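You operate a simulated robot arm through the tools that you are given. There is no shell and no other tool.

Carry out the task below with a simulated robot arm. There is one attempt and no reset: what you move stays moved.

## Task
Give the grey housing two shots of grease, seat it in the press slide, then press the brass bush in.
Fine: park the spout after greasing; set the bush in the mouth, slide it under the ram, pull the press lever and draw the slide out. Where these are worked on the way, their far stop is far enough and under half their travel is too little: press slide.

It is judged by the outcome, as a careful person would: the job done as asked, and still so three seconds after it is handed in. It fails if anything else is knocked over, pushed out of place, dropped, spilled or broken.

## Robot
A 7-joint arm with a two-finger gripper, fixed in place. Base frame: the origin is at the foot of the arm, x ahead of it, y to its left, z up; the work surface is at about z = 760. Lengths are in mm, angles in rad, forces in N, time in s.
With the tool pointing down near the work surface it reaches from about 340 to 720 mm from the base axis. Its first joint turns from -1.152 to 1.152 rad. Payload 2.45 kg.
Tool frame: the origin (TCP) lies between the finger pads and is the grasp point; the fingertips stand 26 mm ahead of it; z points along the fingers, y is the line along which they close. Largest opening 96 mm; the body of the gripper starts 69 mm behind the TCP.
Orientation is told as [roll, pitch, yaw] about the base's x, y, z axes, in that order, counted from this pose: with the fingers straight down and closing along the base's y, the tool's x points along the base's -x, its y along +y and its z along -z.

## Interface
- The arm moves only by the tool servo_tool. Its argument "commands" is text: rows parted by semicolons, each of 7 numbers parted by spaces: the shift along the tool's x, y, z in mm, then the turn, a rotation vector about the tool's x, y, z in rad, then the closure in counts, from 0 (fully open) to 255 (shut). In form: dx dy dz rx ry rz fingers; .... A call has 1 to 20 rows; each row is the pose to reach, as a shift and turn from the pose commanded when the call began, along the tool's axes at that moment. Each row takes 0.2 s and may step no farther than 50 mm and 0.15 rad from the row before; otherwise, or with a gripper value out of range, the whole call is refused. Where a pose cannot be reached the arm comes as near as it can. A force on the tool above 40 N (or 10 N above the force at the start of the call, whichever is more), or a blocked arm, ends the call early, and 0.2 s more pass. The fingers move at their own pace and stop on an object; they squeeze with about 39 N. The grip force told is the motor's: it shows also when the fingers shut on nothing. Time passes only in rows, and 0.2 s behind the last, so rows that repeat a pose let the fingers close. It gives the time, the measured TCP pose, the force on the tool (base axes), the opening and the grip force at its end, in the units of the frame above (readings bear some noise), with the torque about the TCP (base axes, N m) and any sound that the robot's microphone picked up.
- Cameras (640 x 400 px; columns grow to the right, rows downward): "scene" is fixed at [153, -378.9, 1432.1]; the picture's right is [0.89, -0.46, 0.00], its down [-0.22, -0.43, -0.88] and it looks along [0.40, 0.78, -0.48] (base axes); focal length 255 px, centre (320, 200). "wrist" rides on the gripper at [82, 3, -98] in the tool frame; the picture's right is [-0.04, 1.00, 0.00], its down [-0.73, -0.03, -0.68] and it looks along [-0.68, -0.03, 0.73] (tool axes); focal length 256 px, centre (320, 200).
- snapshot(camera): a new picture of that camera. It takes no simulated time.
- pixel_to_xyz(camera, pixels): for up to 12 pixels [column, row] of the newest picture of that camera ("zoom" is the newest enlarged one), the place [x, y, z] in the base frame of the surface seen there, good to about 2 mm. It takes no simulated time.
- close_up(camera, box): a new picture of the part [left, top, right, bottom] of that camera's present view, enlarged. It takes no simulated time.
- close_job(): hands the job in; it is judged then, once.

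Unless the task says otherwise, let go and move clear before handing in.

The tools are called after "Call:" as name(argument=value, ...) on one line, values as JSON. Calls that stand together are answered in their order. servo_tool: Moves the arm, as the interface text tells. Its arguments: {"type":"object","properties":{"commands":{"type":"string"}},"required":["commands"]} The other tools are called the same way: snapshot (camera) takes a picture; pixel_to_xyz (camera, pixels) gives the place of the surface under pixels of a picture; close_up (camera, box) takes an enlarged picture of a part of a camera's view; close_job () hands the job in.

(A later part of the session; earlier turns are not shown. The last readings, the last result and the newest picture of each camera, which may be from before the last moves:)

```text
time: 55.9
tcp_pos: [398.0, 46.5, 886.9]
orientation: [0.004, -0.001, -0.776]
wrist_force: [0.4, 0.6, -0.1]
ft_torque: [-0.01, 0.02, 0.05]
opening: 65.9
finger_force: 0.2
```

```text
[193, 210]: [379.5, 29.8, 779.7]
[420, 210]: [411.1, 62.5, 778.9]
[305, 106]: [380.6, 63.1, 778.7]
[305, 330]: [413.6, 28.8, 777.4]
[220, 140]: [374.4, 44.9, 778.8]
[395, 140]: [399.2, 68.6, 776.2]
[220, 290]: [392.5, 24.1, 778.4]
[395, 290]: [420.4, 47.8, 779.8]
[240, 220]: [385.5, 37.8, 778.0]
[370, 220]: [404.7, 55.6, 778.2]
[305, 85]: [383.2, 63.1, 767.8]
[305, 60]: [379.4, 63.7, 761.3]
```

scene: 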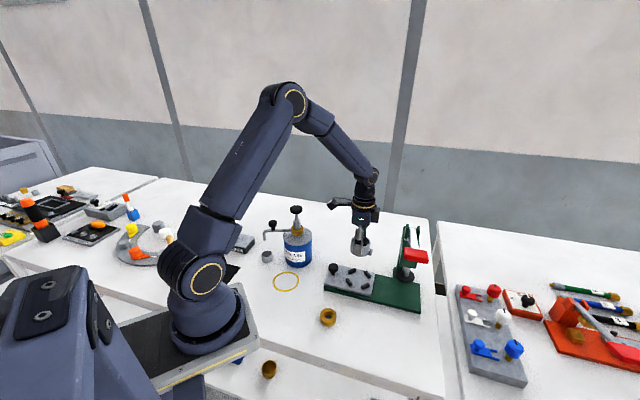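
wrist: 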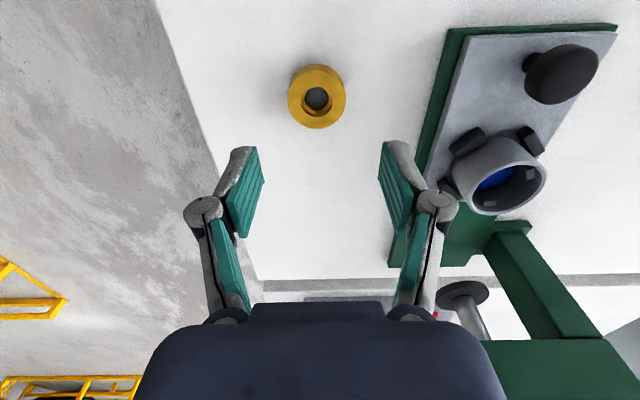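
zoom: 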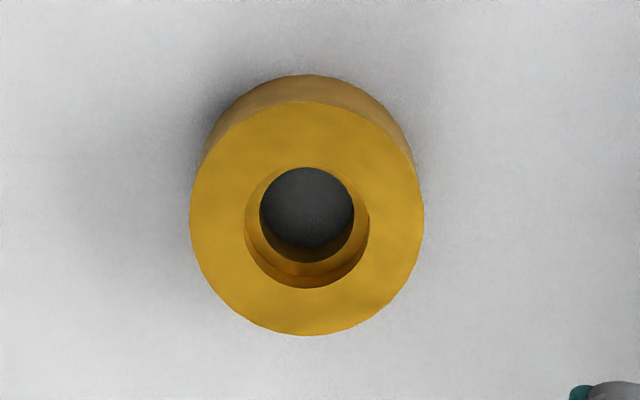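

The bush centre is about (396.5,46.2), with a diameter of about 48 and its top at 778.5. I'll lower so the fingertips overlap only the upper 9 mm, so they'll stay above the housing rim later, and grip it.

Call:
servo_tool(commands="0.4 -0.6 20 0 0 0 80; 0.9 -1.2 40 0 0 0 80; 0.9 -1.2 60 0 0 0 80; 0.9 -1.2 75 0 0 0 80; 0.9 -1.2 85 0 0 0 80; 0.9 -1.2 91.5 0 0 0 80; 0.9 -1.2 91.5 0 0 0 80; 0.9 -1.2 91.5 0 0 0 110; 0.9 -1.2 91.5 0 0 0 255; 0.9 -1.2 91.5 0 0 0 255; 0.9 -1.2 91.5 0 0 0 255; 0.9 -1.2 91.5 0 0 0 255")

Call:
snapshot(camera="wrist")

Call:
close_up(camera="scene", box=[305, 270, 355, 330])

```text
time: 58.5
tcp_pos: [398.5, 47.6, 796.1]
orientation: [0.005, -0.002, -0.775]
wrist_force: [1.2, -0.4, 1.6]
ft_torque: [0.0, 0.02, 0.03]
opening: 45.3
finger_force: 39.1
```

```text
taken
```

wrist: 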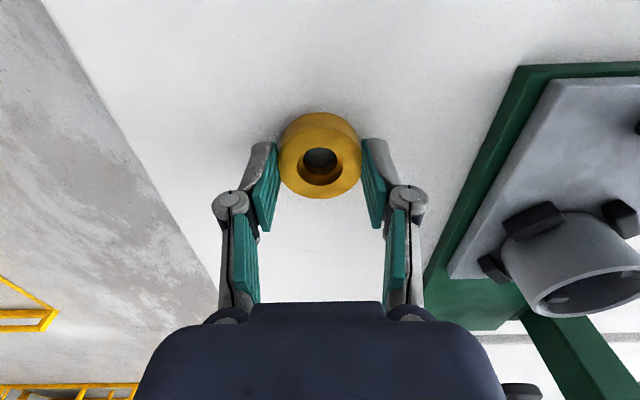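

```text
6.67 times, centred on (330, 300) of scene
```

zoom: 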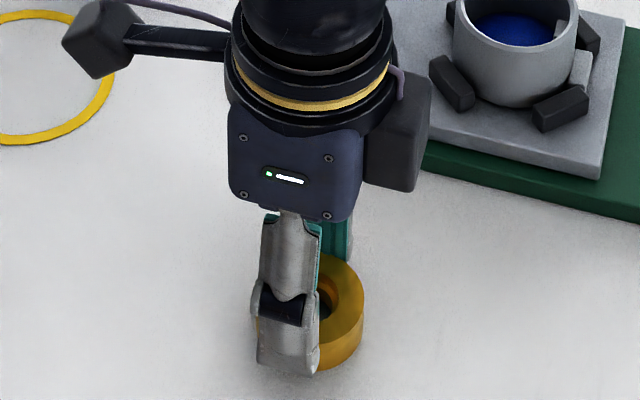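

The bush is gripped at 45 mm with 39 N. I'll lift it slowly and verify it comes up level.

Call:
servo_tool(commands="0 0 -5 0 0 0 255; 0 0 -12 0 0 0 255; 0 0 -22 0 0 0 255; 0 0 -38 0 0 0 255; 0 0 -55 0 0 0 255; 0 0 -75 0 0 0 255; 0 0 -95 0 0 0 255; 0 0 -95 0 0 0 255")

Call:
snapshot(camera="wrist")

Call:
close_up(camera="wrist", box=[240, 80, 400, 230])

Call:
pixel_to_xyz(camera="zoom", pixels=[[220, 210], [420, 210], [320, 125], [320, 305], [250, 150], [390, 150], [250, 280], [390, 280]])

```text
time: 60.3
tcp_pos: [396.6, 47.2, 891.2]
orientation: [0.004, 0.0, -0.775]
wrist_force: [-0.3, 0.1, -1.3]
ft_torque: [0.04, -0.01, 0.04]
opening: 45.3
finger_force: 38.9
```

```text
taken
```

wrist: 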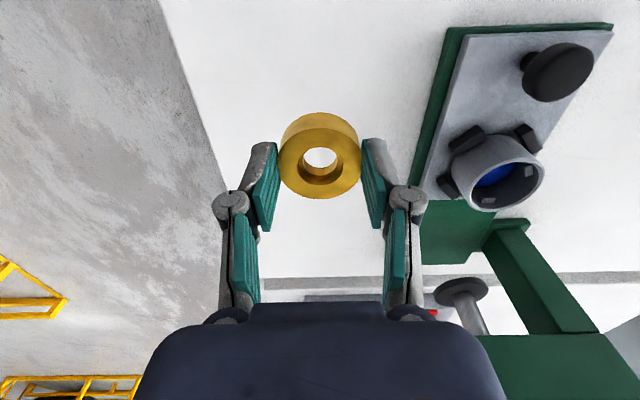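

```text
2.67 times, centred on (320, 155) of wrist
```

zoom: 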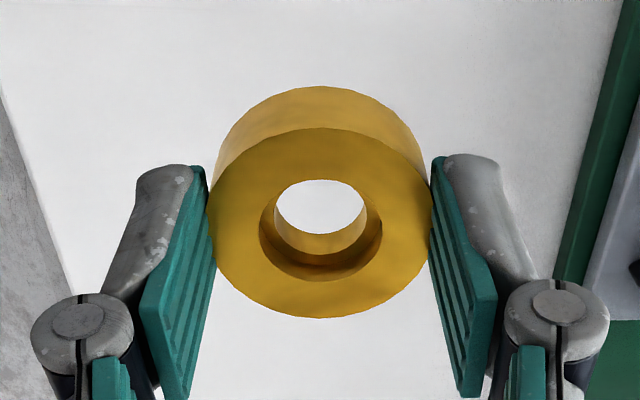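

```text
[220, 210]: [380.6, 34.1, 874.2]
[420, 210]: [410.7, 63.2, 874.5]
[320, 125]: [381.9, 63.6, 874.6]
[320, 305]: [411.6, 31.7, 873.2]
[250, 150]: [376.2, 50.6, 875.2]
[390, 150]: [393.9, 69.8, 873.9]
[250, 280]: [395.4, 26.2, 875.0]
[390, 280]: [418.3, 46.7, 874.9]
```

The bush is lifted level, with its centre within about 1 mm of the TCP and its bottom at TCP−35. I'll carry it over the housing mouth at (550,113).

Call:
servo_tool(commands="-5 12 -12 0 0 0 255; -12 29 -25 0 0 0 255; -19 46 -25 0 0 0 255; -26 63 -25 0 0 0 255; -33 80 -25 0 0 0 255; -40 97 -25 0 0 0 255; -47 114 -25 0 0 0 255; -54 131 -25 0 0 0 255; -60 146 -25 0 0 0 255; -63.5 154.5 -25 0 0 0 255; -63.5 154.5 -25 0 0 0 255; -63.5 154.5 -25 0 0 0 255")

Call:
snapshot(camera="wrist")

Call:
close_up(camera="wrist", box=[240, 50, 400, 210])

Call:
close_up(camera="scene", box=[335, 235, 395, 305])

```text
time: 62.9
tcp_pos: [550.3, 113.3, 917.4]
orientation: [0.003, 0.0, -0.772]
wrist_force: [-0.6, -1.7, -0.4]
ft_torque: [0.0, -0.03, 0.03]
opening: 45.2
finger_force: 38.8
```

```text
taken
```

wrist: 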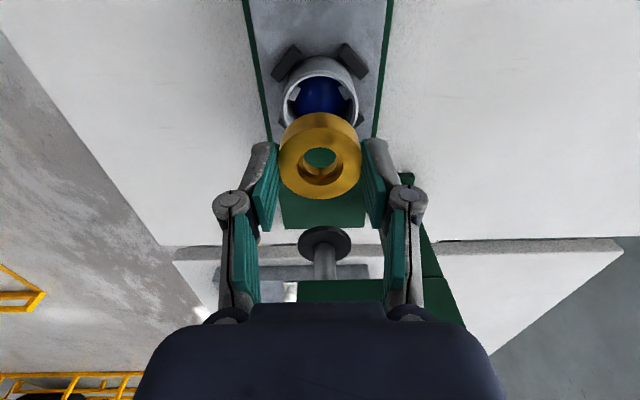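

```text
2.50 times, centred on (320, 130) of wrist
```

zoom: 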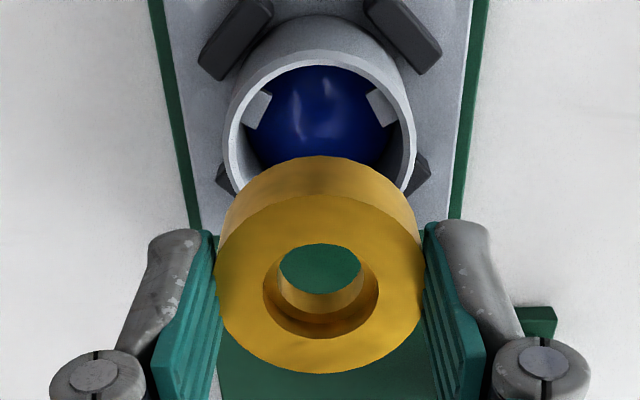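

```text
5.71 times, centred on (365, 270) of scene
```

zoom: 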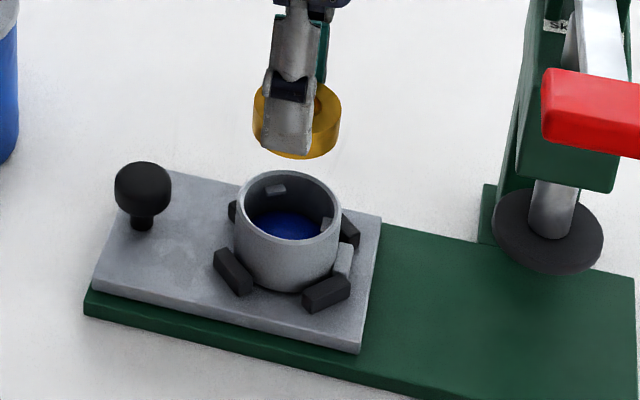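

Bush and mouth line up in the wrist view at columns 320 and 320.5. I'll lower to just above the rim and recheck the fore-aft alignment.

Call:
servo_tool(commands="0 0 12 0 0 0 255; 0 0 24 0 0 0 255; 0 0 36 0 0 0 255; 0 0 44 0 0 0 255; 0 0 49 0 0 0 255; 0 0 49 0 0 0 255; 0 0 49 0 0 0 255")

Call:
close_up(camera="wrist", box=[240, 70, 400, 230])

Call:
pixel_to_xyz(camera="zoom", pixels=[[216, 225], [424, 225], [320, 145], [320, 322], [232, 120], [408, 120], [320, 20], [320, 60], [222, 80], [415, 80]])

Call:
close_up(camera="scene", box=[345, 255, 385, 295])

```text
time: 64.5
tcp_pos: [549.9, 113.2, 867.8]
orientation: [0.002, 0.0, -0.775]
wrist_force: [-1.0, 0.5, -1.3]
ft_torque: [-0.04, -0.01, 0.04]
opening: 45.0
finger_force: 39.0
```

```text
2.50 times, centred on (320, 150) of wrist
```

zoom: 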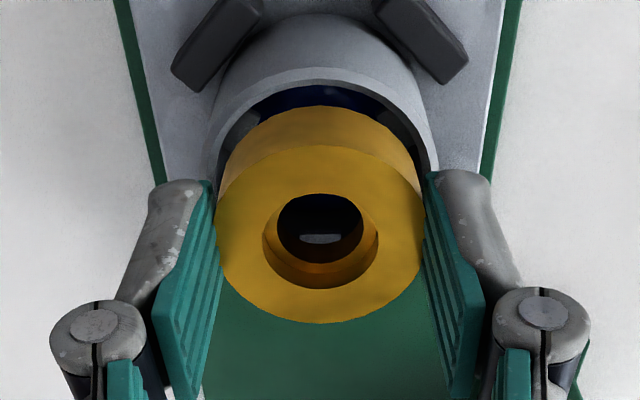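

```text
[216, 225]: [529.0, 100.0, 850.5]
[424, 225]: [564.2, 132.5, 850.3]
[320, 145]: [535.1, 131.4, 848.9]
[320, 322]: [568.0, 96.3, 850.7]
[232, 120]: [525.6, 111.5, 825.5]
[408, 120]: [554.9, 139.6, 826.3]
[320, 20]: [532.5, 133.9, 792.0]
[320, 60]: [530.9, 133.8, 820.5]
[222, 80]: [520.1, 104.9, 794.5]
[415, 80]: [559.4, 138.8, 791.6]
```

```text
10.00 times, centred on (365, 275) of scene
```

zoom: 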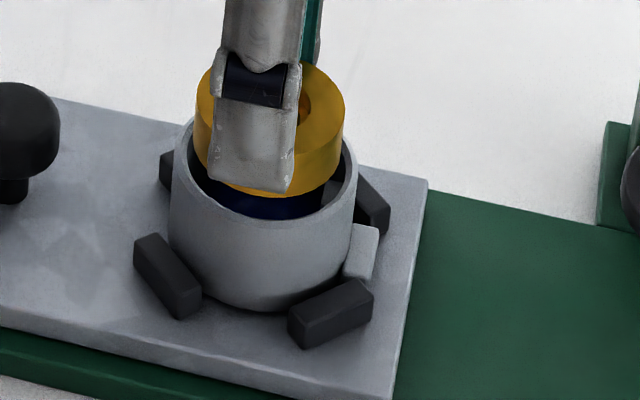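

The bush is centred over the mouth within about 1 mm, and a 0.6 mm nudge remains. I'll lower it slowly onto the ledges, expected at TCP z≈854.

Call:
servo_tool(commands="0.6 -0.3 2 0 0 0 255; 0.6 -0.3 4 0 0 0 255; 0.6 -0.3 6 0 0 0 255; 0.6 -0.3 8 0 0 0 255; 0.6 -0.3 10 0 0 0 255; 0.6 -0.3 12 0 0 0 255; 0.6 -0.3 13 0 0 0 255; 0.6 -0.3 13 0 0 0 255")

Call:
close_up(camera="scene", box=[345, 255, 385, 295])

Call:
close_up(camera="wrist", box=[240, 70, 400, 230])

```text
time: 66.3
tcp_pos: [550.3, 113.6, 853.8]
orientation: [0.005, 0.001, -0.776]
wrist_force: [0.2, 0.5, -1.4]
ft_torque: [0.03, 0.02, 0.01]
opening: 44.9
finger_force: 38.7
```

```text
10.00 times, centred on (365, 275) of scene
```

zoom: 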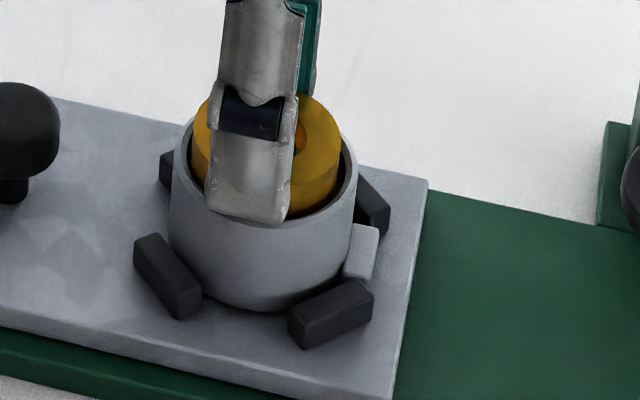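

```text
2.50 times, centred on (320, 150) of wrist
```

zoom: 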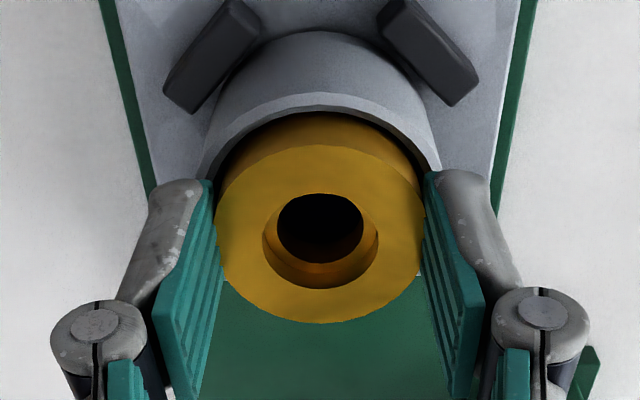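

The bush is inside the mouth without any contact force yet. I'll go down a last millimetre and read the force before releasing.

Call:
servo_tool(commands="0 0 0.5 0 0 0 255; 0 0 1 0 0 0 255; 0 0 1 0 0 0 255")

```text
time: 67.1
tcp_pos: [548.4, 113.6, 853.7]
orientation: [0.005, -0.001, -0.775]
wrist_force: [0.3, -0.8, -1.2]
ft_torque: [0.0, 0.0, 0.0]
opening: 44.7
finger_force: 38.8
```

There's still no contact, so the ledges are at most a millimetre or two below. I'll open the fingers and let the bush settle on them.

Call:
servo_tool(commands="0 0 0 0 0 0 200; 0 0 0 0 0 0 110; 0 0 0 0 0 0 80; 0 0 0 0 0 0 80; 0 0 0 0 0 0 80")

Call:
close_up(camera="wrist", box=[240, 70, 400, 230])

Call:
pixel_to_xyz(camera="zoom", pixels=[[222, 235], [418, 235], [320, 165], [320, 320], [250, 280], [390, 280], [320, 125], [320, 110]])

Call:
close_up(camera="scene", box=[345, 255, 385, 295])

```text
time: 68.3
tcp_pos: [549.9, 114.6, 853.4]
orientation: [0.003, 0.0, -0.776]
wrist_force: [0.3, 0.3, 0.8]
ft_torque: [0.0, -0.01, -0.03]
opening: 66.0
finger_force: 0.1
```

```text
2.50 times, centred on (320, 150) of wrist
```

zoom: 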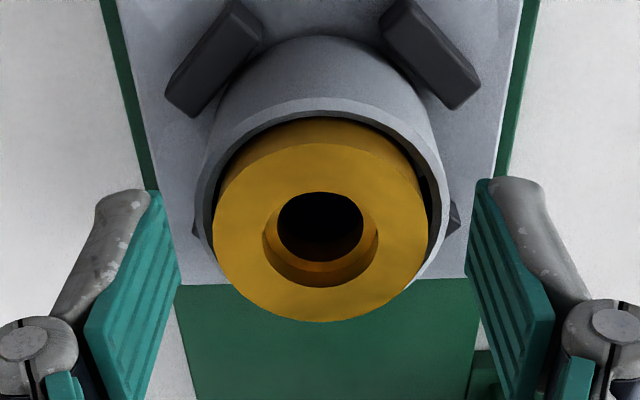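

```text
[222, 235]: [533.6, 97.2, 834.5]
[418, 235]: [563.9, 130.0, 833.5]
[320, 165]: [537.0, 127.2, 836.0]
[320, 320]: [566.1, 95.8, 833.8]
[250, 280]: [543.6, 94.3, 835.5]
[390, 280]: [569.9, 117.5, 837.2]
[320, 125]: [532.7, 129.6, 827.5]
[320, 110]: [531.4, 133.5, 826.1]
```

```text
10.00 times, centred on (365, 275) of scene
```

zoom: 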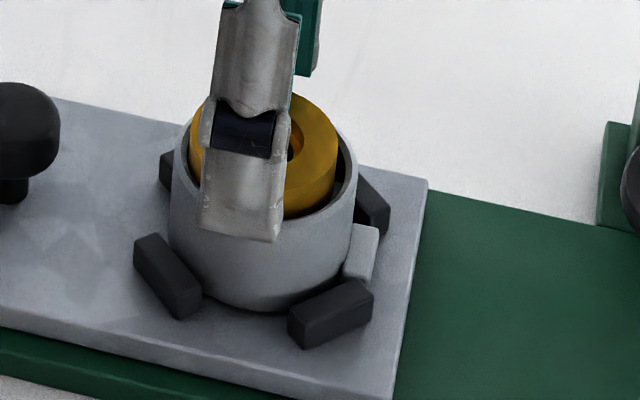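

The bush sits level in the mouth with its top at about 835. I'll rise clear and move back over the slide knob, which is about 86 mm behind the nest.

Call:
servo_tool(commands="0 0 -12 0 0 0 80; 0 0 -30 0 0 0 80; 0 0 -55 0 0 0 80; 0 0 -80 0 0 0 80; 20 0 -85 0 0 0 100; 42 0 -85 0 0 0 110; 64 0 -85 0 0 0 110; 86 0 -85 0 0 0 110; 86 0 -85 0 0 0 110")

Call:
snapshot(camera="wrist")

Call:
close_up(camera="scene", box=[320, 200, 440, 320])

```text
time: 70.3
tcp_pos: [489.0, 173.0, 939.0]
orientation: [0.005, 0.0, -0.774]
wrist_force: [0.5, -0.6, 0.8]
ft_torque: [-0.04, -0.01, 0.02]
opening: 54.6
finger_force: 0.0
```

```text
taken
```

wrist: 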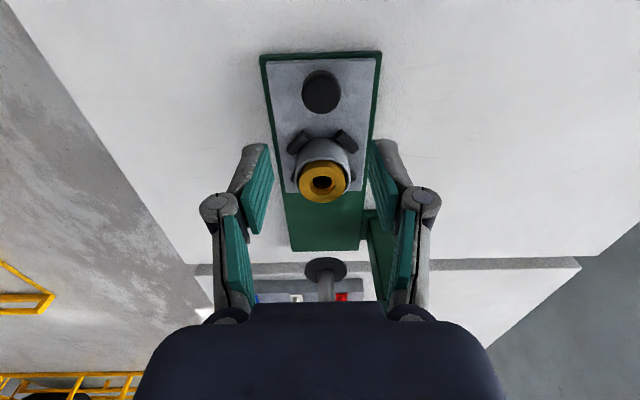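

```text
3.33 times, centred on (380, 260) of scene
```

zoom: 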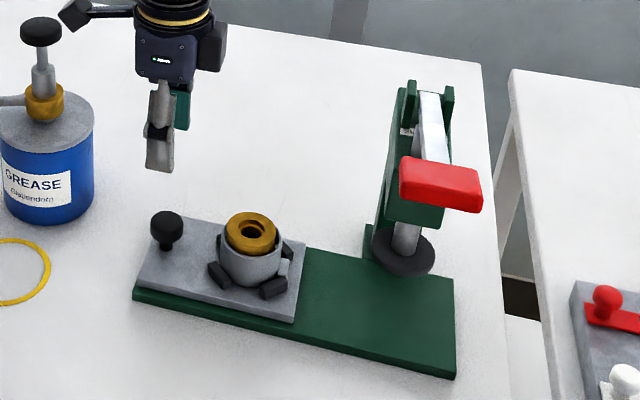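

The slide knob shows at (321,92), the bush at (322,182) and the ram disc at (325,268). I'll measure the knob, the base edges and the ram for the sliding direction.

Call:
pixel_to_xyz(camera="wrist", pixels=[[321, 90], [303, 92], [339, 92], [321, 73], [321, 105], [325, 268], [306, 268], [346, 268], [263, 60], [290, 245], [380, 55], [361, 242]])

Call:
pixel_to_xyz(camera="zoom", pixels=[[400, 245], [373, 250], [434, 252], [405, 270], [405, 235], [440, 190], [415, 215], [375, 232], [136, 290], [452, 375], [455, 280], [305, 250]])

```text
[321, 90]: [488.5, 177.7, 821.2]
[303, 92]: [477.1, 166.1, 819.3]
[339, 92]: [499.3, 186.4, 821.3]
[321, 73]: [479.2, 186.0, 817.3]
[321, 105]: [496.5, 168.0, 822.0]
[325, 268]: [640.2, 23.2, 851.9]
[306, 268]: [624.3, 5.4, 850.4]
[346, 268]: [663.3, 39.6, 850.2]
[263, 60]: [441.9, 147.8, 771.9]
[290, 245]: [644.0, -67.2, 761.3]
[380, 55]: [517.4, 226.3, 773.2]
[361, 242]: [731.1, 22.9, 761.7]
```

```text
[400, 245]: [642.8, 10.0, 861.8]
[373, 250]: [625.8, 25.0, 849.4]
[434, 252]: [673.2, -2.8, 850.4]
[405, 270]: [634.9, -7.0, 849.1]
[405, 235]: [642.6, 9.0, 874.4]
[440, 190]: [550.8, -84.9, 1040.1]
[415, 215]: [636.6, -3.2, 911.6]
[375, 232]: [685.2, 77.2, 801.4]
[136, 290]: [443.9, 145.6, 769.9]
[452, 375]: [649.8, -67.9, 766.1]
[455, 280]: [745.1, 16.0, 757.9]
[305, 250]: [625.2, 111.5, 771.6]
```

The knob centre is about (488,176.5), and the ram axis at about (645,19) lies about 133 mm from the nest along −45°. I'll lower onto the knob and grip it.

Call:
servo_tool(commands="1 0.3 20 0 0 0 110; 2 0.5 45 0 0 0 110; 3 0.7 70 0 0 0 110; 3 0.7 92 0 0 0 110; 3 0.7 108 0 0 0 110; 3 0.7 118 0 0 0 110; 3 0.7 123 0 0 0 110; 3 0.7 123 0 0 0 110; 3 0.7 123 0 0 0 255; 3 0.7 123 0 0 0 255; 3 0.7 123 0 0 0 255; 3 0.7 123 0 0 0 255")

Call:
snapshot(camera="wrist")

Call:
close_up(camera="scene", box=[320, 220, 400, 310])

```text
time: 72.9
tcp_pos: [487.7, 176.4, 816.0]
orientation: [0.002, 0.0, -0.774]
wrist_force: [0.6, 0.1, -1.9]
ft_torque: [0.0, -0.06, -0.11]
opening: 31.4
finger_force: 45.5
```

```text
taken
```

wrist: 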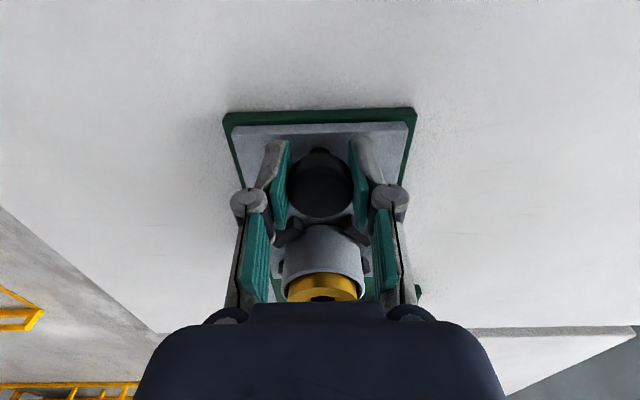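

```text
4.44 times, centred on (360, 265) of scene
```

zoom: 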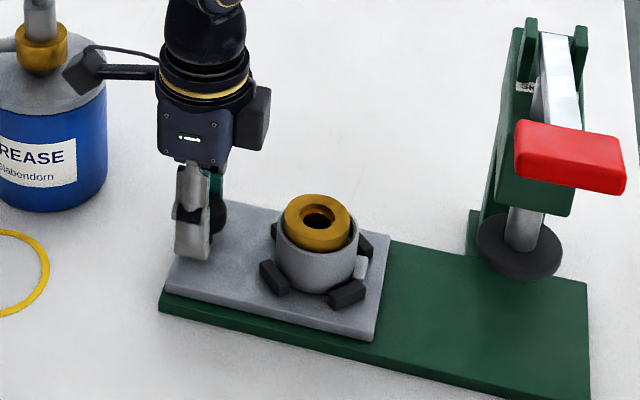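

The knob is gripped at 31 mm. I'll push the slide slowly toward the ram and check the force on the way.

Call:
servo_tool(commands="-2 0 0 0 0 0 255; -5 -0.1 0 0 0 0 255; -10 -0.1 0 0 0 0 255; -15 -0.2 0 0 0 0 255; -20 -0.2 0 0 0 0 255; -25 -0.3 0 0 0 0 255; -30 -0.3 0 0 0 0 255; -35 -0.4 0 0 0 0 255; -40 -0.4 0 0 0 0 255; -45 -0.5 0 0 0 0 255; -50 -0.5 0 0 0 0 255; -55 -0.6 0 0 0 0 255; -60 -0.6 0 0 0 0 255; -60 -0.6 0 0 0 0 255")

Call:
close_up(camera="scene", box=[320, 210, 430, 320])

Call:
snapshot(camera="wrist")

```text
time: 75.9
tcp_pos: [530.2, 134.8, 816.5]
orientation: [0.004, 0.0, -0.774]
wrist_force: [12.4, 13.1, -23.9]
ft_torque: [0.06, -0.24, -0.1]
opening: 31.2
finger_force: 44.8
```

```text
3.64 times, centred on (375, 265) of scene
```

zoom: 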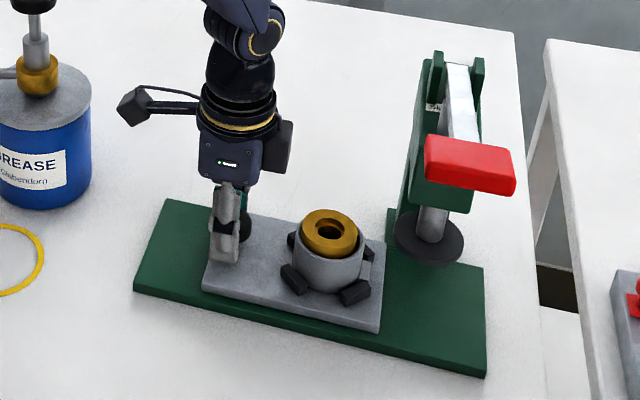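

```text
taken
```

wrist: 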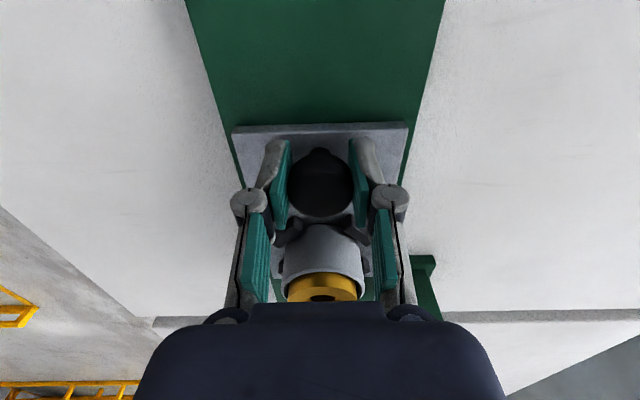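

The slide has moved 60 mm, but side and vertical forces of about 18 N and 24 N show that my line is slightly off the slide axis. I'll correct by +0.7 mm in tool y and +0.9 mm in z and carry on more carefully.

Call:
servo_tool(commands="0 0.6 0.8 0 0 0 255; 0 0.6 0.8 0 0 0 255; -5 0.6 0.9 0 0 0 255; -10 0.6 1 0 0 0 255; -15 0.6 1.1 0 0 0 255; -20 0.6 1.2 0 0 0 255; -25 0.6 1.2 0 0 0 255; -25 0.6 1.2 0 0 0 255")

Call:
close_up(camera="scene", box=[320, 210, 430, 320])

```text
time: 77.7
tcp_pos: [548.9, 115.2, 816.8]
orientation: [0.007, -0.002, -0.777]
wrist_force: [-3.0, -1.6, 30.9]
ft_torque: [0.27, 0.34, -0.16]
opening: 31.2
finger_force: 45.1
```

```text
3.64 times, centred on (375, 265) of scene
```

zoom: 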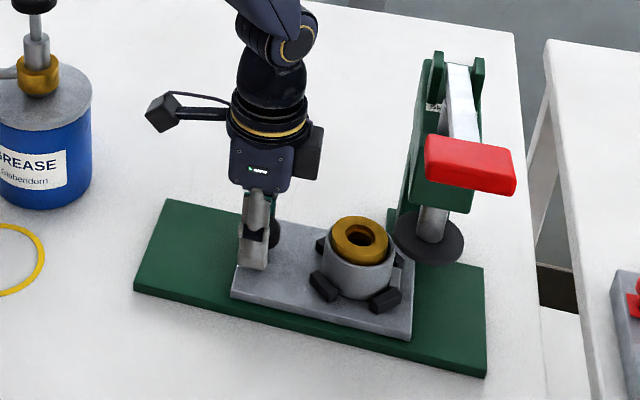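

The side force is gone but I overcorrected in z, which now reads +31 N. I'll back off 0.65 mm and read again.

Call:
servo_tool(commands="0 0 -0.65 0 0 0 255; 0 0 -0.65 0 0 0 255")

```text
time: 78.3
tcp_pos: [548.4, 115.3, 815.3]
orientation: [0.006, -0.003, -0.775]
wrist_force: [-0.4, -1.8, 23.9]
ft_torque: [-0.67, -0.65, -0.32]
opening: 31.2
finger_force: 44.8
```

The residual force and torque look like grip strain on a rigidly guided knob. I'll release and regrip to zero it, then continue.

Call:
servo_tool(commands="0 0 0 0 0 0 150; 0 0 0 0 0 0 130; 0 0 0 0 0 0 130; 0 0 0 0 0 0 255; 0 0 0 0 0 0 255; 0 0 0 0 0 0 255")

Call:
snapshot(camera="wrist")

```text
time: 79.7
tcp_pos: [547.6, 117.6, 814.6]
orientation: [0.004, -0.001, -0.775]
wrist_force: [1.0, 1.0, -5.0]
ft_torque: [0.06, -0.07, -0.07]
opening: 31.2
finger_force: 44.5
```

```text
taken
```

wrist: 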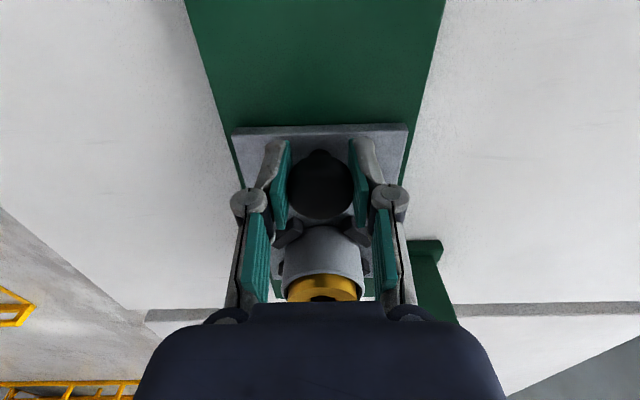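

The strain is cleared. I'll advance another 24 mm at the same slow pace.

Call:
servo_tool(commands="-4 0 0 0 0 0 255; -8 0 0.1 0 0 0 255; -12 0 0.1 0 0 0 255; -16 0 0.1 0 0 0 255; -20 0 0.2 0 0 0 255; -24 0 0.2 0 0 0 255; -24 0 0.2 0 0 0 255")

Call:
close_up(camera="scene", box=[340, 210, 430, 310])

Call:
snapshot(camera="wrist")

```text
time: 81.3
tcp_pos: [565.0, 100.7, 814.9]
orientation: [0.004, 0.0, -0.774]
wrist_force: [-7.1, -5.3, 10.0]
ft_torque: [0.53, 0.8, -0.12]
opening: 31.1
finger_force: 44.7
```

```text
4.00 times, centred on (385, 260) of scene
```

zoom: 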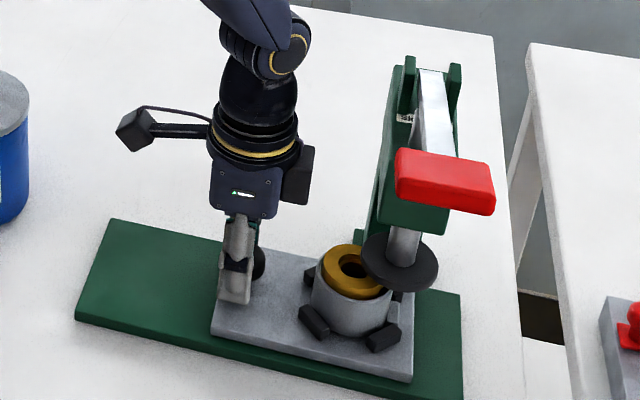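

```text
taken
```

wrist: 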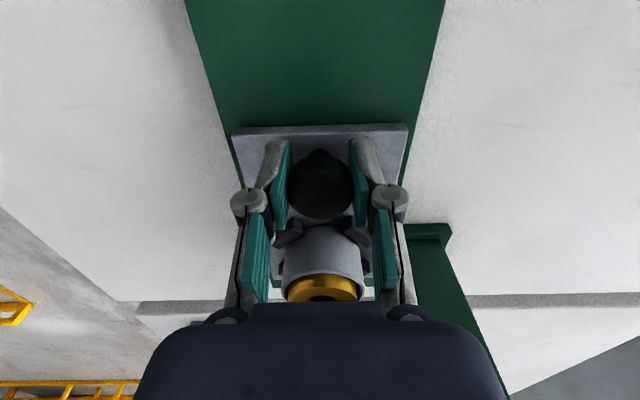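

The housing and bush are starting to pass under the ram disc at zoom (400,260) without obvious contact. I'll advance slowly again, expecting the far stop about 25 mm on.

Call:
servo_tool(commands="-3 -0.2 -0.2 0 0 0 255; -6 -0.2 -0.2 0 0 0 255; -9 -0.2 -0.2 0 0 0 255; -12 -0.2 -0.2 0 0 0 255; -15 -0.2 -0.2 0 0 0 255; -15 -0.2 -0.2 0 0 0 255")

Call:
close_up(camera="scene", box=[360, 230, 420, 300])

```text
time: 82.7
tcp_pos: [575.4, 88.6, 813.7]
orientation: [0.004, -0.002, -0.775]
wrist_force: [-8.6, -6.9, 7.5]
ft_torque: [0.17, 0.41, -0.13]
opening: 31.4
finger_force: 44.5
```

```text
5.71 times, centred on (390, 265) of scene
```

zoom: 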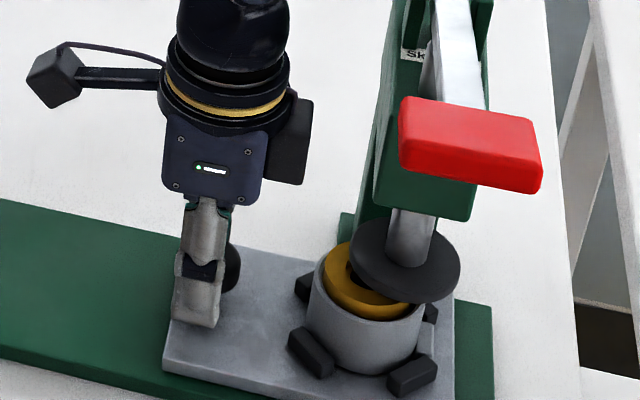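

The bush is mostly under the disc now. I'll keep pushing in 2 mm steps until the far stop is felt.

Call:
servo_tool(commands="-2 -0.2 0 0 0 0 255; -4 -0.2 0 0 0 0 255; -6 -0.3 0 0 0 0 255; -8 -0.3 0 0 0 0 255; -10 -0.3 0 0 0 0 255; -12 -0.3 0 0 0 0 255; -14 -0.3 0 0 0 0 255; -16 -0.3 0 0 0 0 255; -18 -0.3 0 0 0 0 255; -20 -0.3 0 0 0 0 255; -22 -0.3 0 0 0 0 255; -24 -0.3 0 0 0 0 255")

Call:
close_up(camera="scene", box=[360, 230, 420, 300])

Call:
snapshot(camera="wrist")

```text
time: 85.3
tcp_pos: [589.3, 75.4, 812.7]
orientation: [-0.002, 0.011, -0.771]
wrist_force: [-28.5, 19.9, 3.8]
ft_torque: [0.15, 0.26, -0.17]
opening: 31.3
finger_force: 45.4
```

```text
5.71 times, centred on (390, 265) of scene
```

zoom: 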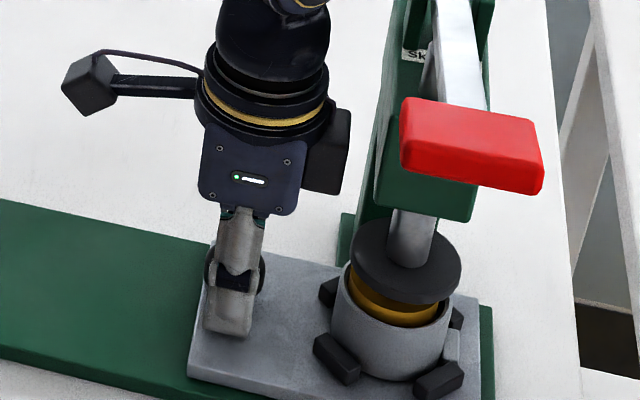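

```text
taken
```

wrist: 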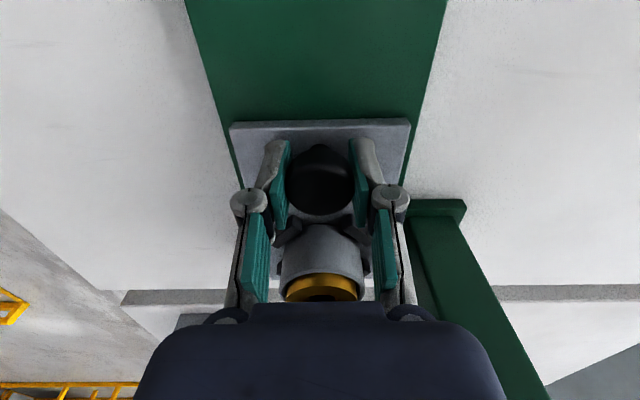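

The tool now feels about 35 N resisting along the slide, so it appears to be at a stop. I'll check that the housing is centred under the ram by measuring both in the same picture.

Call:
close_up(camera="scene", box=[375, 255, 415, 300])

Call:
close_up(camera="wrist", box=[220, 100, 420, 310])

```text
8.89 times, centred on (395, 278) of scene
```

zoom: 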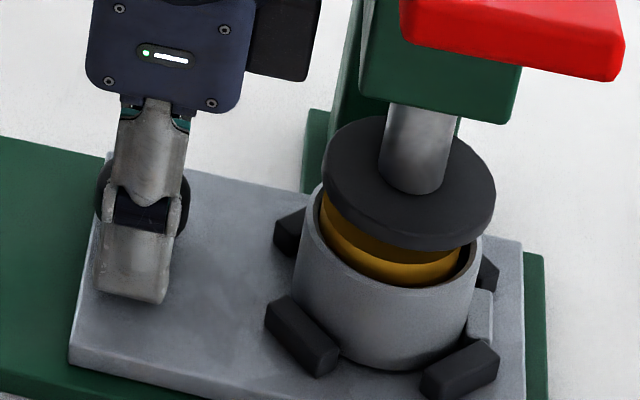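

```text
1.90 times, centred on (320, 205) of wrist
```

zoom: 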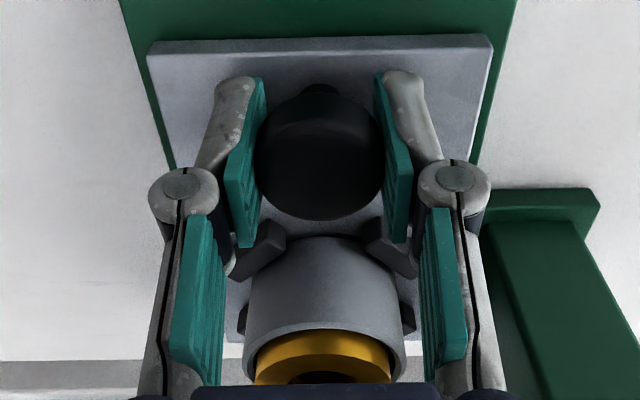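

The disc and housing are aligned to within a few millimetres once the height difference is allowed for, and the slide is against its stop. I'll release the knob, rise clear, and study the lever.

Call:
servo_tool(commands="4 0.3 0 0 0 0 255; 4 0.3 0 0 0 0 150; 4 0.3 0 0 0 0 110; 4 0.3 0 0 0 0 110; 4 0.3 -20 0 0 0 110; 4 0.3 -45 0 0 0 110; 10 0.3 -75 0 0 0 110; 20 0.3 -110 0 0 0 110; 30 0.3 -150 0 0 0 110; 30 0.3 -150 0 0 0 110")

Call:
close_up(camera="scene", box=[370, 210, 440, 310])

Call:
snapshot(camera="wrist")

```text
time: 87.5
tcp_pos: [571.5, 95.3, 966.0]
orientation: [0.003, 0.002, -0.774]
wrist_force: [-0.5, -0.2, -0.2]
ft_torque: [-0.01, -0.02, 0.01]
opening: 54.5
finger_force: 0.2
```

```text
4.00 times, centred on (405, 260) of scene
```

zoom: 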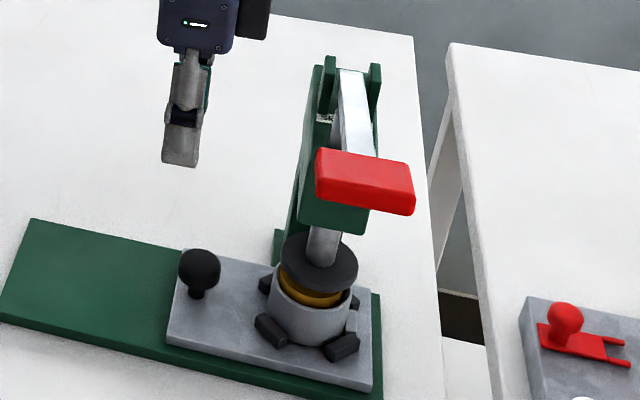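

```text
taken
```

wrist: 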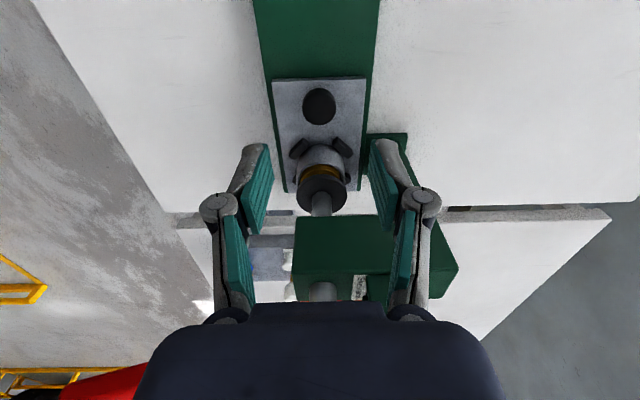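

The slide stayed in with the housing under the disc at zoom (320,265). I'll measure the lever bar, the red handle and the press head.

Call:
pixel_to_xyz(camera="zoom", pixels=[[320, 152], [410, 163], [412, 210], [318, 190], [365, 165], [365, 190], [345, 75], [350, 110], [355, 145], [375, 70], [330, 60], [340, 215]])

Call:
pixel_to_xyz(camera="wrist", pixels=[[319, 105], [301, 105], [337, 105], [319, 120], [322, 195], [300, 190], [344, 190], [322, 206], [345, 225], [300, 225], [405, 225], [320, 290]])

Call:
pixel_to_xyz(camera="zoom", pixels=[[360, 70], [362, 130], [340, 70], [372, 150], [320, 170], [410, 190], [390, 158], [340, 155], [365, 178], [300, 220], [365, 225], [325, 100]])

```text
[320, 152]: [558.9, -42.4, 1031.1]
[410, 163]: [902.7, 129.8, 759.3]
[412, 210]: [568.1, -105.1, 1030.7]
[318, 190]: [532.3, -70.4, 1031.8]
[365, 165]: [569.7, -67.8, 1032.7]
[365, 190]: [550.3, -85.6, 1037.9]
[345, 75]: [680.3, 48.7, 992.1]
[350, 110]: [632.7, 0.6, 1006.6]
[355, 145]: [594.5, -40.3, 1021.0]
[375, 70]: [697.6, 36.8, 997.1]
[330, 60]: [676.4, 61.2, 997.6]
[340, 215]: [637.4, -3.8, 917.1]
```

```text
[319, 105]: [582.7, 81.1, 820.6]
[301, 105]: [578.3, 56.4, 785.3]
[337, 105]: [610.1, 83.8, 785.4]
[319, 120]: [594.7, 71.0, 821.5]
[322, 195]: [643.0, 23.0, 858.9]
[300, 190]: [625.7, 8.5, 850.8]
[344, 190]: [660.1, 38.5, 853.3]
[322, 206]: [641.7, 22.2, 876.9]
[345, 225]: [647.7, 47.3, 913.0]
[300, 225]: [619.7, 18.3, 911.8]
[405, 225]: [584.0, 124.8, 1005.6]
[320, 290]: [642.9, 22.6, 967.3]
```

```text
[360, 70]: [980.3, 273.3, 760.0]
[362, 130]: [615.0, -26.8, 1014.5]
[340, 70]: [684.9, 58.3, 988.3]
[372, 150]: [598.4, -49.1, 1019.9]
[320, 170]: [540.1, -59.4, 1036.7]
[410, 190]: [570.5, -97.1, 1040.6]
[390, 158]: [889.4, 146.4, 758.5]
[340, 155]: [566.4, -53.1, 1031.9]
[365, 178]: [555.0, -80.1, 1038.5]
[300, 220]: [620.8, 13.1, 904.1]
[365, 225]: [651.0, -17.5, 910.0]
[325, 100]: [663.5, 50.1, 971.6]
```

The lever bar rises at about 13° outward from a pivot near (684,55,987) to the red handle, whose top is around (562,−72,1036) and roughly 50×39 mm. I'll go up high, turn the gripper so it closes across the lever plane, and hover over the handle.

Call:
servo_tool(commands="0 0 -40 0 0 0 60; 0 0 -80 0 0 0 60; 0 0 -120 0 0 0 60; 0 0 -160 0 0 0 60; -8.9 -10.5 -175 0 0 -0.13 60; -17.8 -21 -175 0 0 -0.26 60; -26.8 -31.5 -175 0 0 -0.39 60; -35.7 -42 -175 0 0 -0.52 60; -44.6 -52.5 -175 0 0 -0.65 60; -53.5 -63 -175 0 0 -0.78 60; -62.5 -73.5 -175 0 0 -0.91 60; -71.4 -84 -175 0 0 -1.04 60; -80.3 -94.5 -175 0 0 -1.17 60; -89.2 -105 -175 0 0 -1.3 60; -98.2 -115.5 -175 0 0 -1.43 60; -107.1 -126 -175 0 0 -1.56 60; -107.1 -126 -175 0 0 -1.56 60")

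Call:
snapshot(camera="wrist")

Call:
snapshot(camera="scene")

```text
time: 91.1
tcp_pos: [558.9, -72.7, 1140.7]
orientation: [0.001, -0.006, 0.788]
wrist_force: [-0.6, -0.1, -0.1]
ft_torque: [-0.01, 0.01, 0.02]
opening: 73.1
finger_force: 0.1
```

```text
taken
```

wrist: 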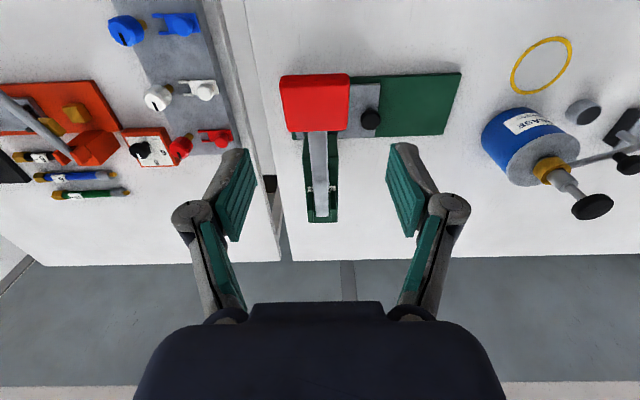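

```text
taken
```

scene: 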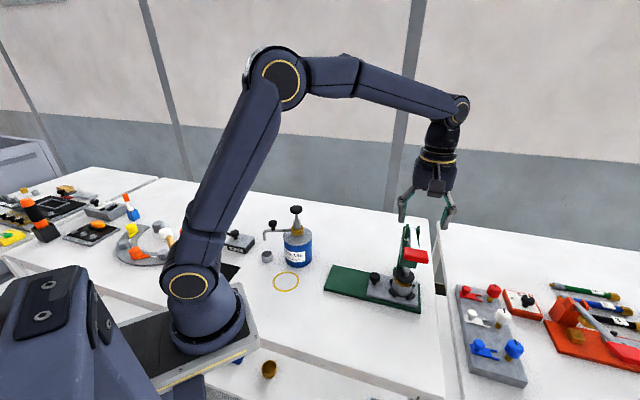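

The wrist camera sees the red handle from (280,75) to (350,132), with the lever bar running down to about (322,215). I'll measure its corners and the bar.

Call:
pixel_to_xyz(camera="wrist", pixels=[[284, 80], [346, 78], [289, 128], [346, 126], [316, 102], [316, 80], [316, 126], [317, 140], [320, 165], [322, 185], [322, 210], [312, 215]])

Call:
close_up(camera="wrist", box=[250, 50, 390, 240])

```text
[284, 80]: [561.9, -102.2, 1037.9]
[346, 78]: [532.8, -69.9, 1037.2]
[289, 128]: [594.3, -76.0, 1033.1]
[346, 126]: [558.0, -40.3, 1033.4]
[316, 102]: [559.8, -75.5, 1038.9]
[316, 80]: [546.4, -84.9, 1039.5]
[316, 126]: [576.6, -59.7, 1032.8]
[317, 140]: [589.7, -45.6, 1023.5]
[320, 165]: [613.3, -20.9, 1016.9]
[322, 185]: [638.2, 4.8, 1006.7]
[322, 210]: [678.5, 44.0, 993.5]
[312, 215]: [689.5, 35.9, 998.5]
```

```text
2.11 times, centred on (320, 145) of wrist
```

zoom: 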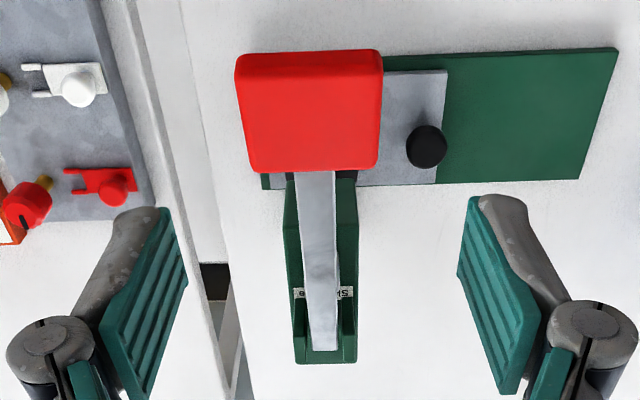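

The handle's top centre is about (561.5,−72.2) at z≈1036. I'll lower so the fingers straddle it at mid-thickness and close on its ends.

Call:
servo_tool(commands="-1 -1 25 0 0 0 60; -2 -2.3 50 0 0 0 60; -2 -2.3 75 0 0 0 60; -2 -2.3 95 0 0 0 60; -2 -2.3 108 0 0 0 60; -2 -2.3 113 0 0 0 60; -2 -2.3 113 0 0 0 60; -2 -2.3 113 0 0 0 90; -2 -2.3 113 0 0 0 255; -2 -2.3 113 0 0 0 255; -2 -2.3 113 0 0 0 255")

Call:
snapshot(camera="wrist")

Call:
close_up(camera="scene", box=[370, 180, 450, 310])

```text
time: 93.5
tcp_pos: [563.1, -75.1, 1027.6]
orientation: [-0.003, -0.006, 0.785]
wrist_force: [9.2, -7.3, 0.0]
ft_torque: [-0.09, -0.17, -0.11]
opening: 52.3
finger_force: 45.6
```

```text
taken
```

wrist: 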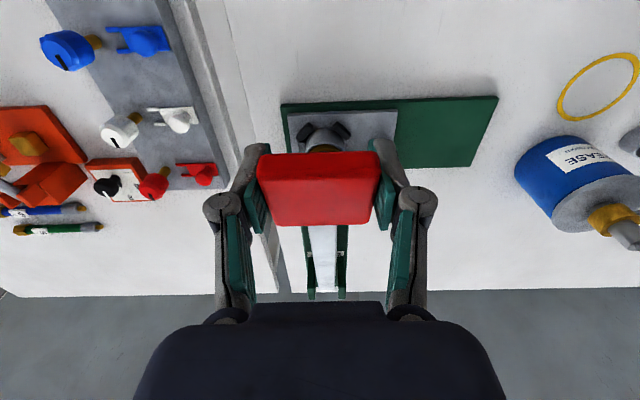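

```text
3.08 times, centred on (410, 245) of scene
```

zoom: 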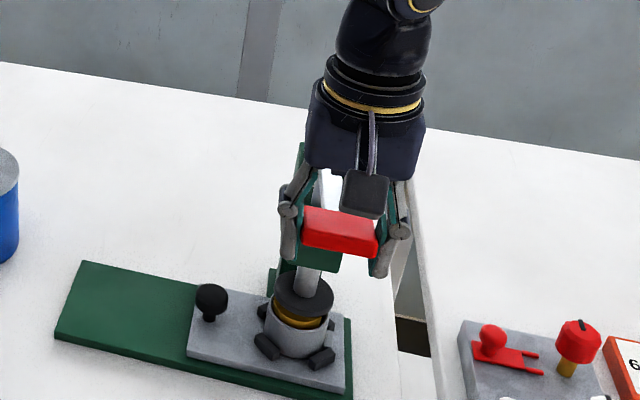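

The handle is gripped at 52 mm. I'll pull it down along its arc in small steps, shifting outward slightly as geometry requires, and watch the force.

Call:
servo_tool(commands="0.5 -0.4 3 0 0 0 255; 1 -0.4 6 0 0 0 255; 1.9 -0.4 9.3 0 0 0 255; 2.4 -0.4 12.5 0 0 0 255; 2.9 -0.4 15.5 0 0 0 255; 3.3 -0.4 18.6 0 0 0 255; 3.3 -0.4 18.6 0 0 0 255")

Call:
close_up(camera="scene", box=[370, 210, 440, 310])

```text
time: 95.1
tcp_pos: [561.5, -76.0, 1007.3]
orientation: [0.0, -0.006, 0.785]
wrist_force: [8.2, -9.7, 8.2]
ft_torque: [0.71, -0.88, -0.25]
opening: 52.6
finger_force: 45.1
```

```text
4.00 times, centred on (405, 260) of scene
```

zoom: 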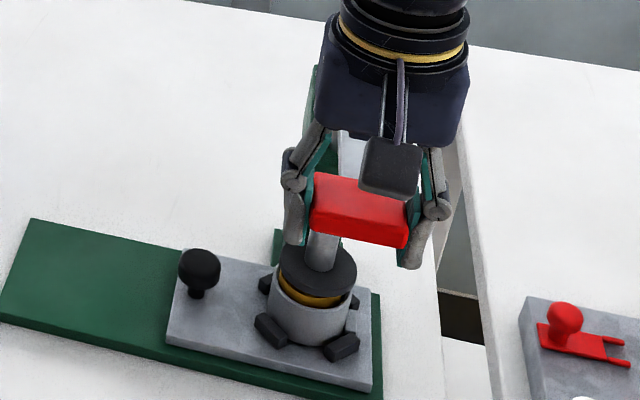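

The handle has come down 20 mm with only 8 N, and the ram is moving toward the bush. I'll continue the pull.

Call:
servo_tool(commands="0.3 -0.3 3 0 0 0 255; 0.6 -0.3 6 0 0 0 255; 0.9 -0.3 9.4 0 0 0 255; 1.1 -0.3 12.5 0 0 0 255; 1.2 -0.3 15.7 0 0 0 255; 1.3 -0.3 18.9 0 0 0 255; 1.3 -0.3 18.9 0 0 0 255")

Call:
close_up(camera="scene", box=[370, 210, 440, 310])

```text
time: 96.7
tcp_pos: [561.5, -76.9, 988.6]
orientation: [0.0, -0.003, 0.785]
wrist_force: [11.4, -8.9, 8.8]
ft_torque: [0.84, -0.81, -0.02]
opening: 52.5
finger_force: 44.8
```

```text
4.00 times, centred on (405, 260) of scene
```

zoom: 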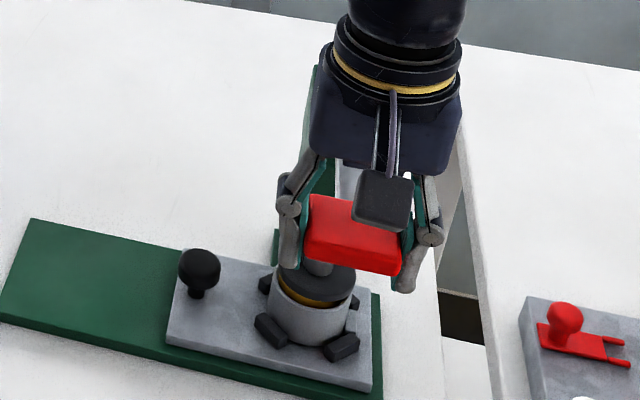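

The disc is now close to the bush and the force is still low. I'll continue the stroke with smaller steps, expecting resistance as the bush is pressed in.

Call:
servo_tool(commands="0 -0.3 3 0 0 0 255; 0 -0.3 6 0 0 0 255; -0.1 -0.3 9.4 0 0 0 255; -0.3 -0.3 12.5 0 0 0 255; -0.5 -0.3 15.7 0 0 0 255; -0.7 -0.3 18.9 0 0 0 255; -0.7 -0.3 18.9 0 0 0 255")

Call:
close_up(camera="scene", box=[370, 210, 440, 310])

```text
time: 98.3
tcp_pos: [560.3, -76.3, 969.4]
orientation: [-0.001, -0.006, 0.785]
wrist_force: [9.4, -2.8, 9.2]
ft_torque: [0.74, -0.82, 0.01]
opening: 52.3
finger_force: 45.0
```

```text
4.00 times, centred on (405, 260) of scene
```

zoom: 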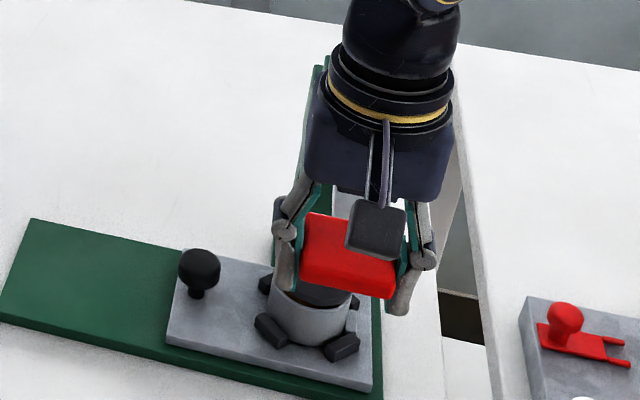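

The handle is down 58 mm with only about 9 N. I'll keep pulling down along the arc until a firm stop is felt.

Call:
servo_tool(commands="-0.3 -0.3 3 0 0 0 255; -0.7 -0.3 6 0 0 0 255; -1.1 -0.3 9.4 0 0 0 255; -1.6 -0.3 12.5 0 0 0 255; -2.1 -0.3 15.7 0 0 0 255; -2.6 -0.3 18.7 0 0 0 255; -2.6 -0.3 18.7 0 0 0 255")

Call:
close_up(camera="scene", box=[370, 210, 440, 310])

```text
time: 99.9
tcp_pos: [561.9, -74.1, 949.9]
orientation: [0.001, -0.004, 0.785]
wrist_force: [-2.3, -4.3, 6.5]
ft_torque: [0.5, -0.71, 0.0]
opening: 52.1
finger_force: 45.4
```

```text
4.00 times, centred on (405, 260) of scene
```

zoom: 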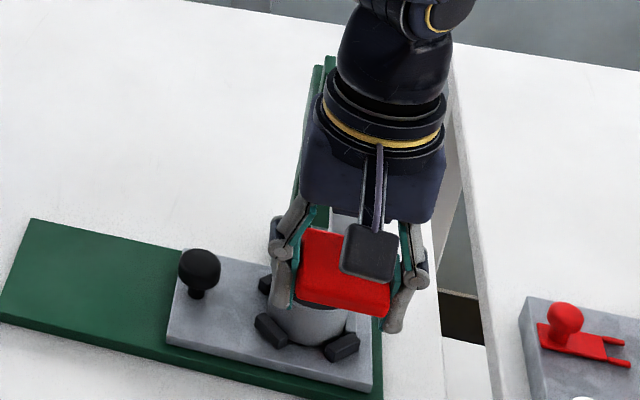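

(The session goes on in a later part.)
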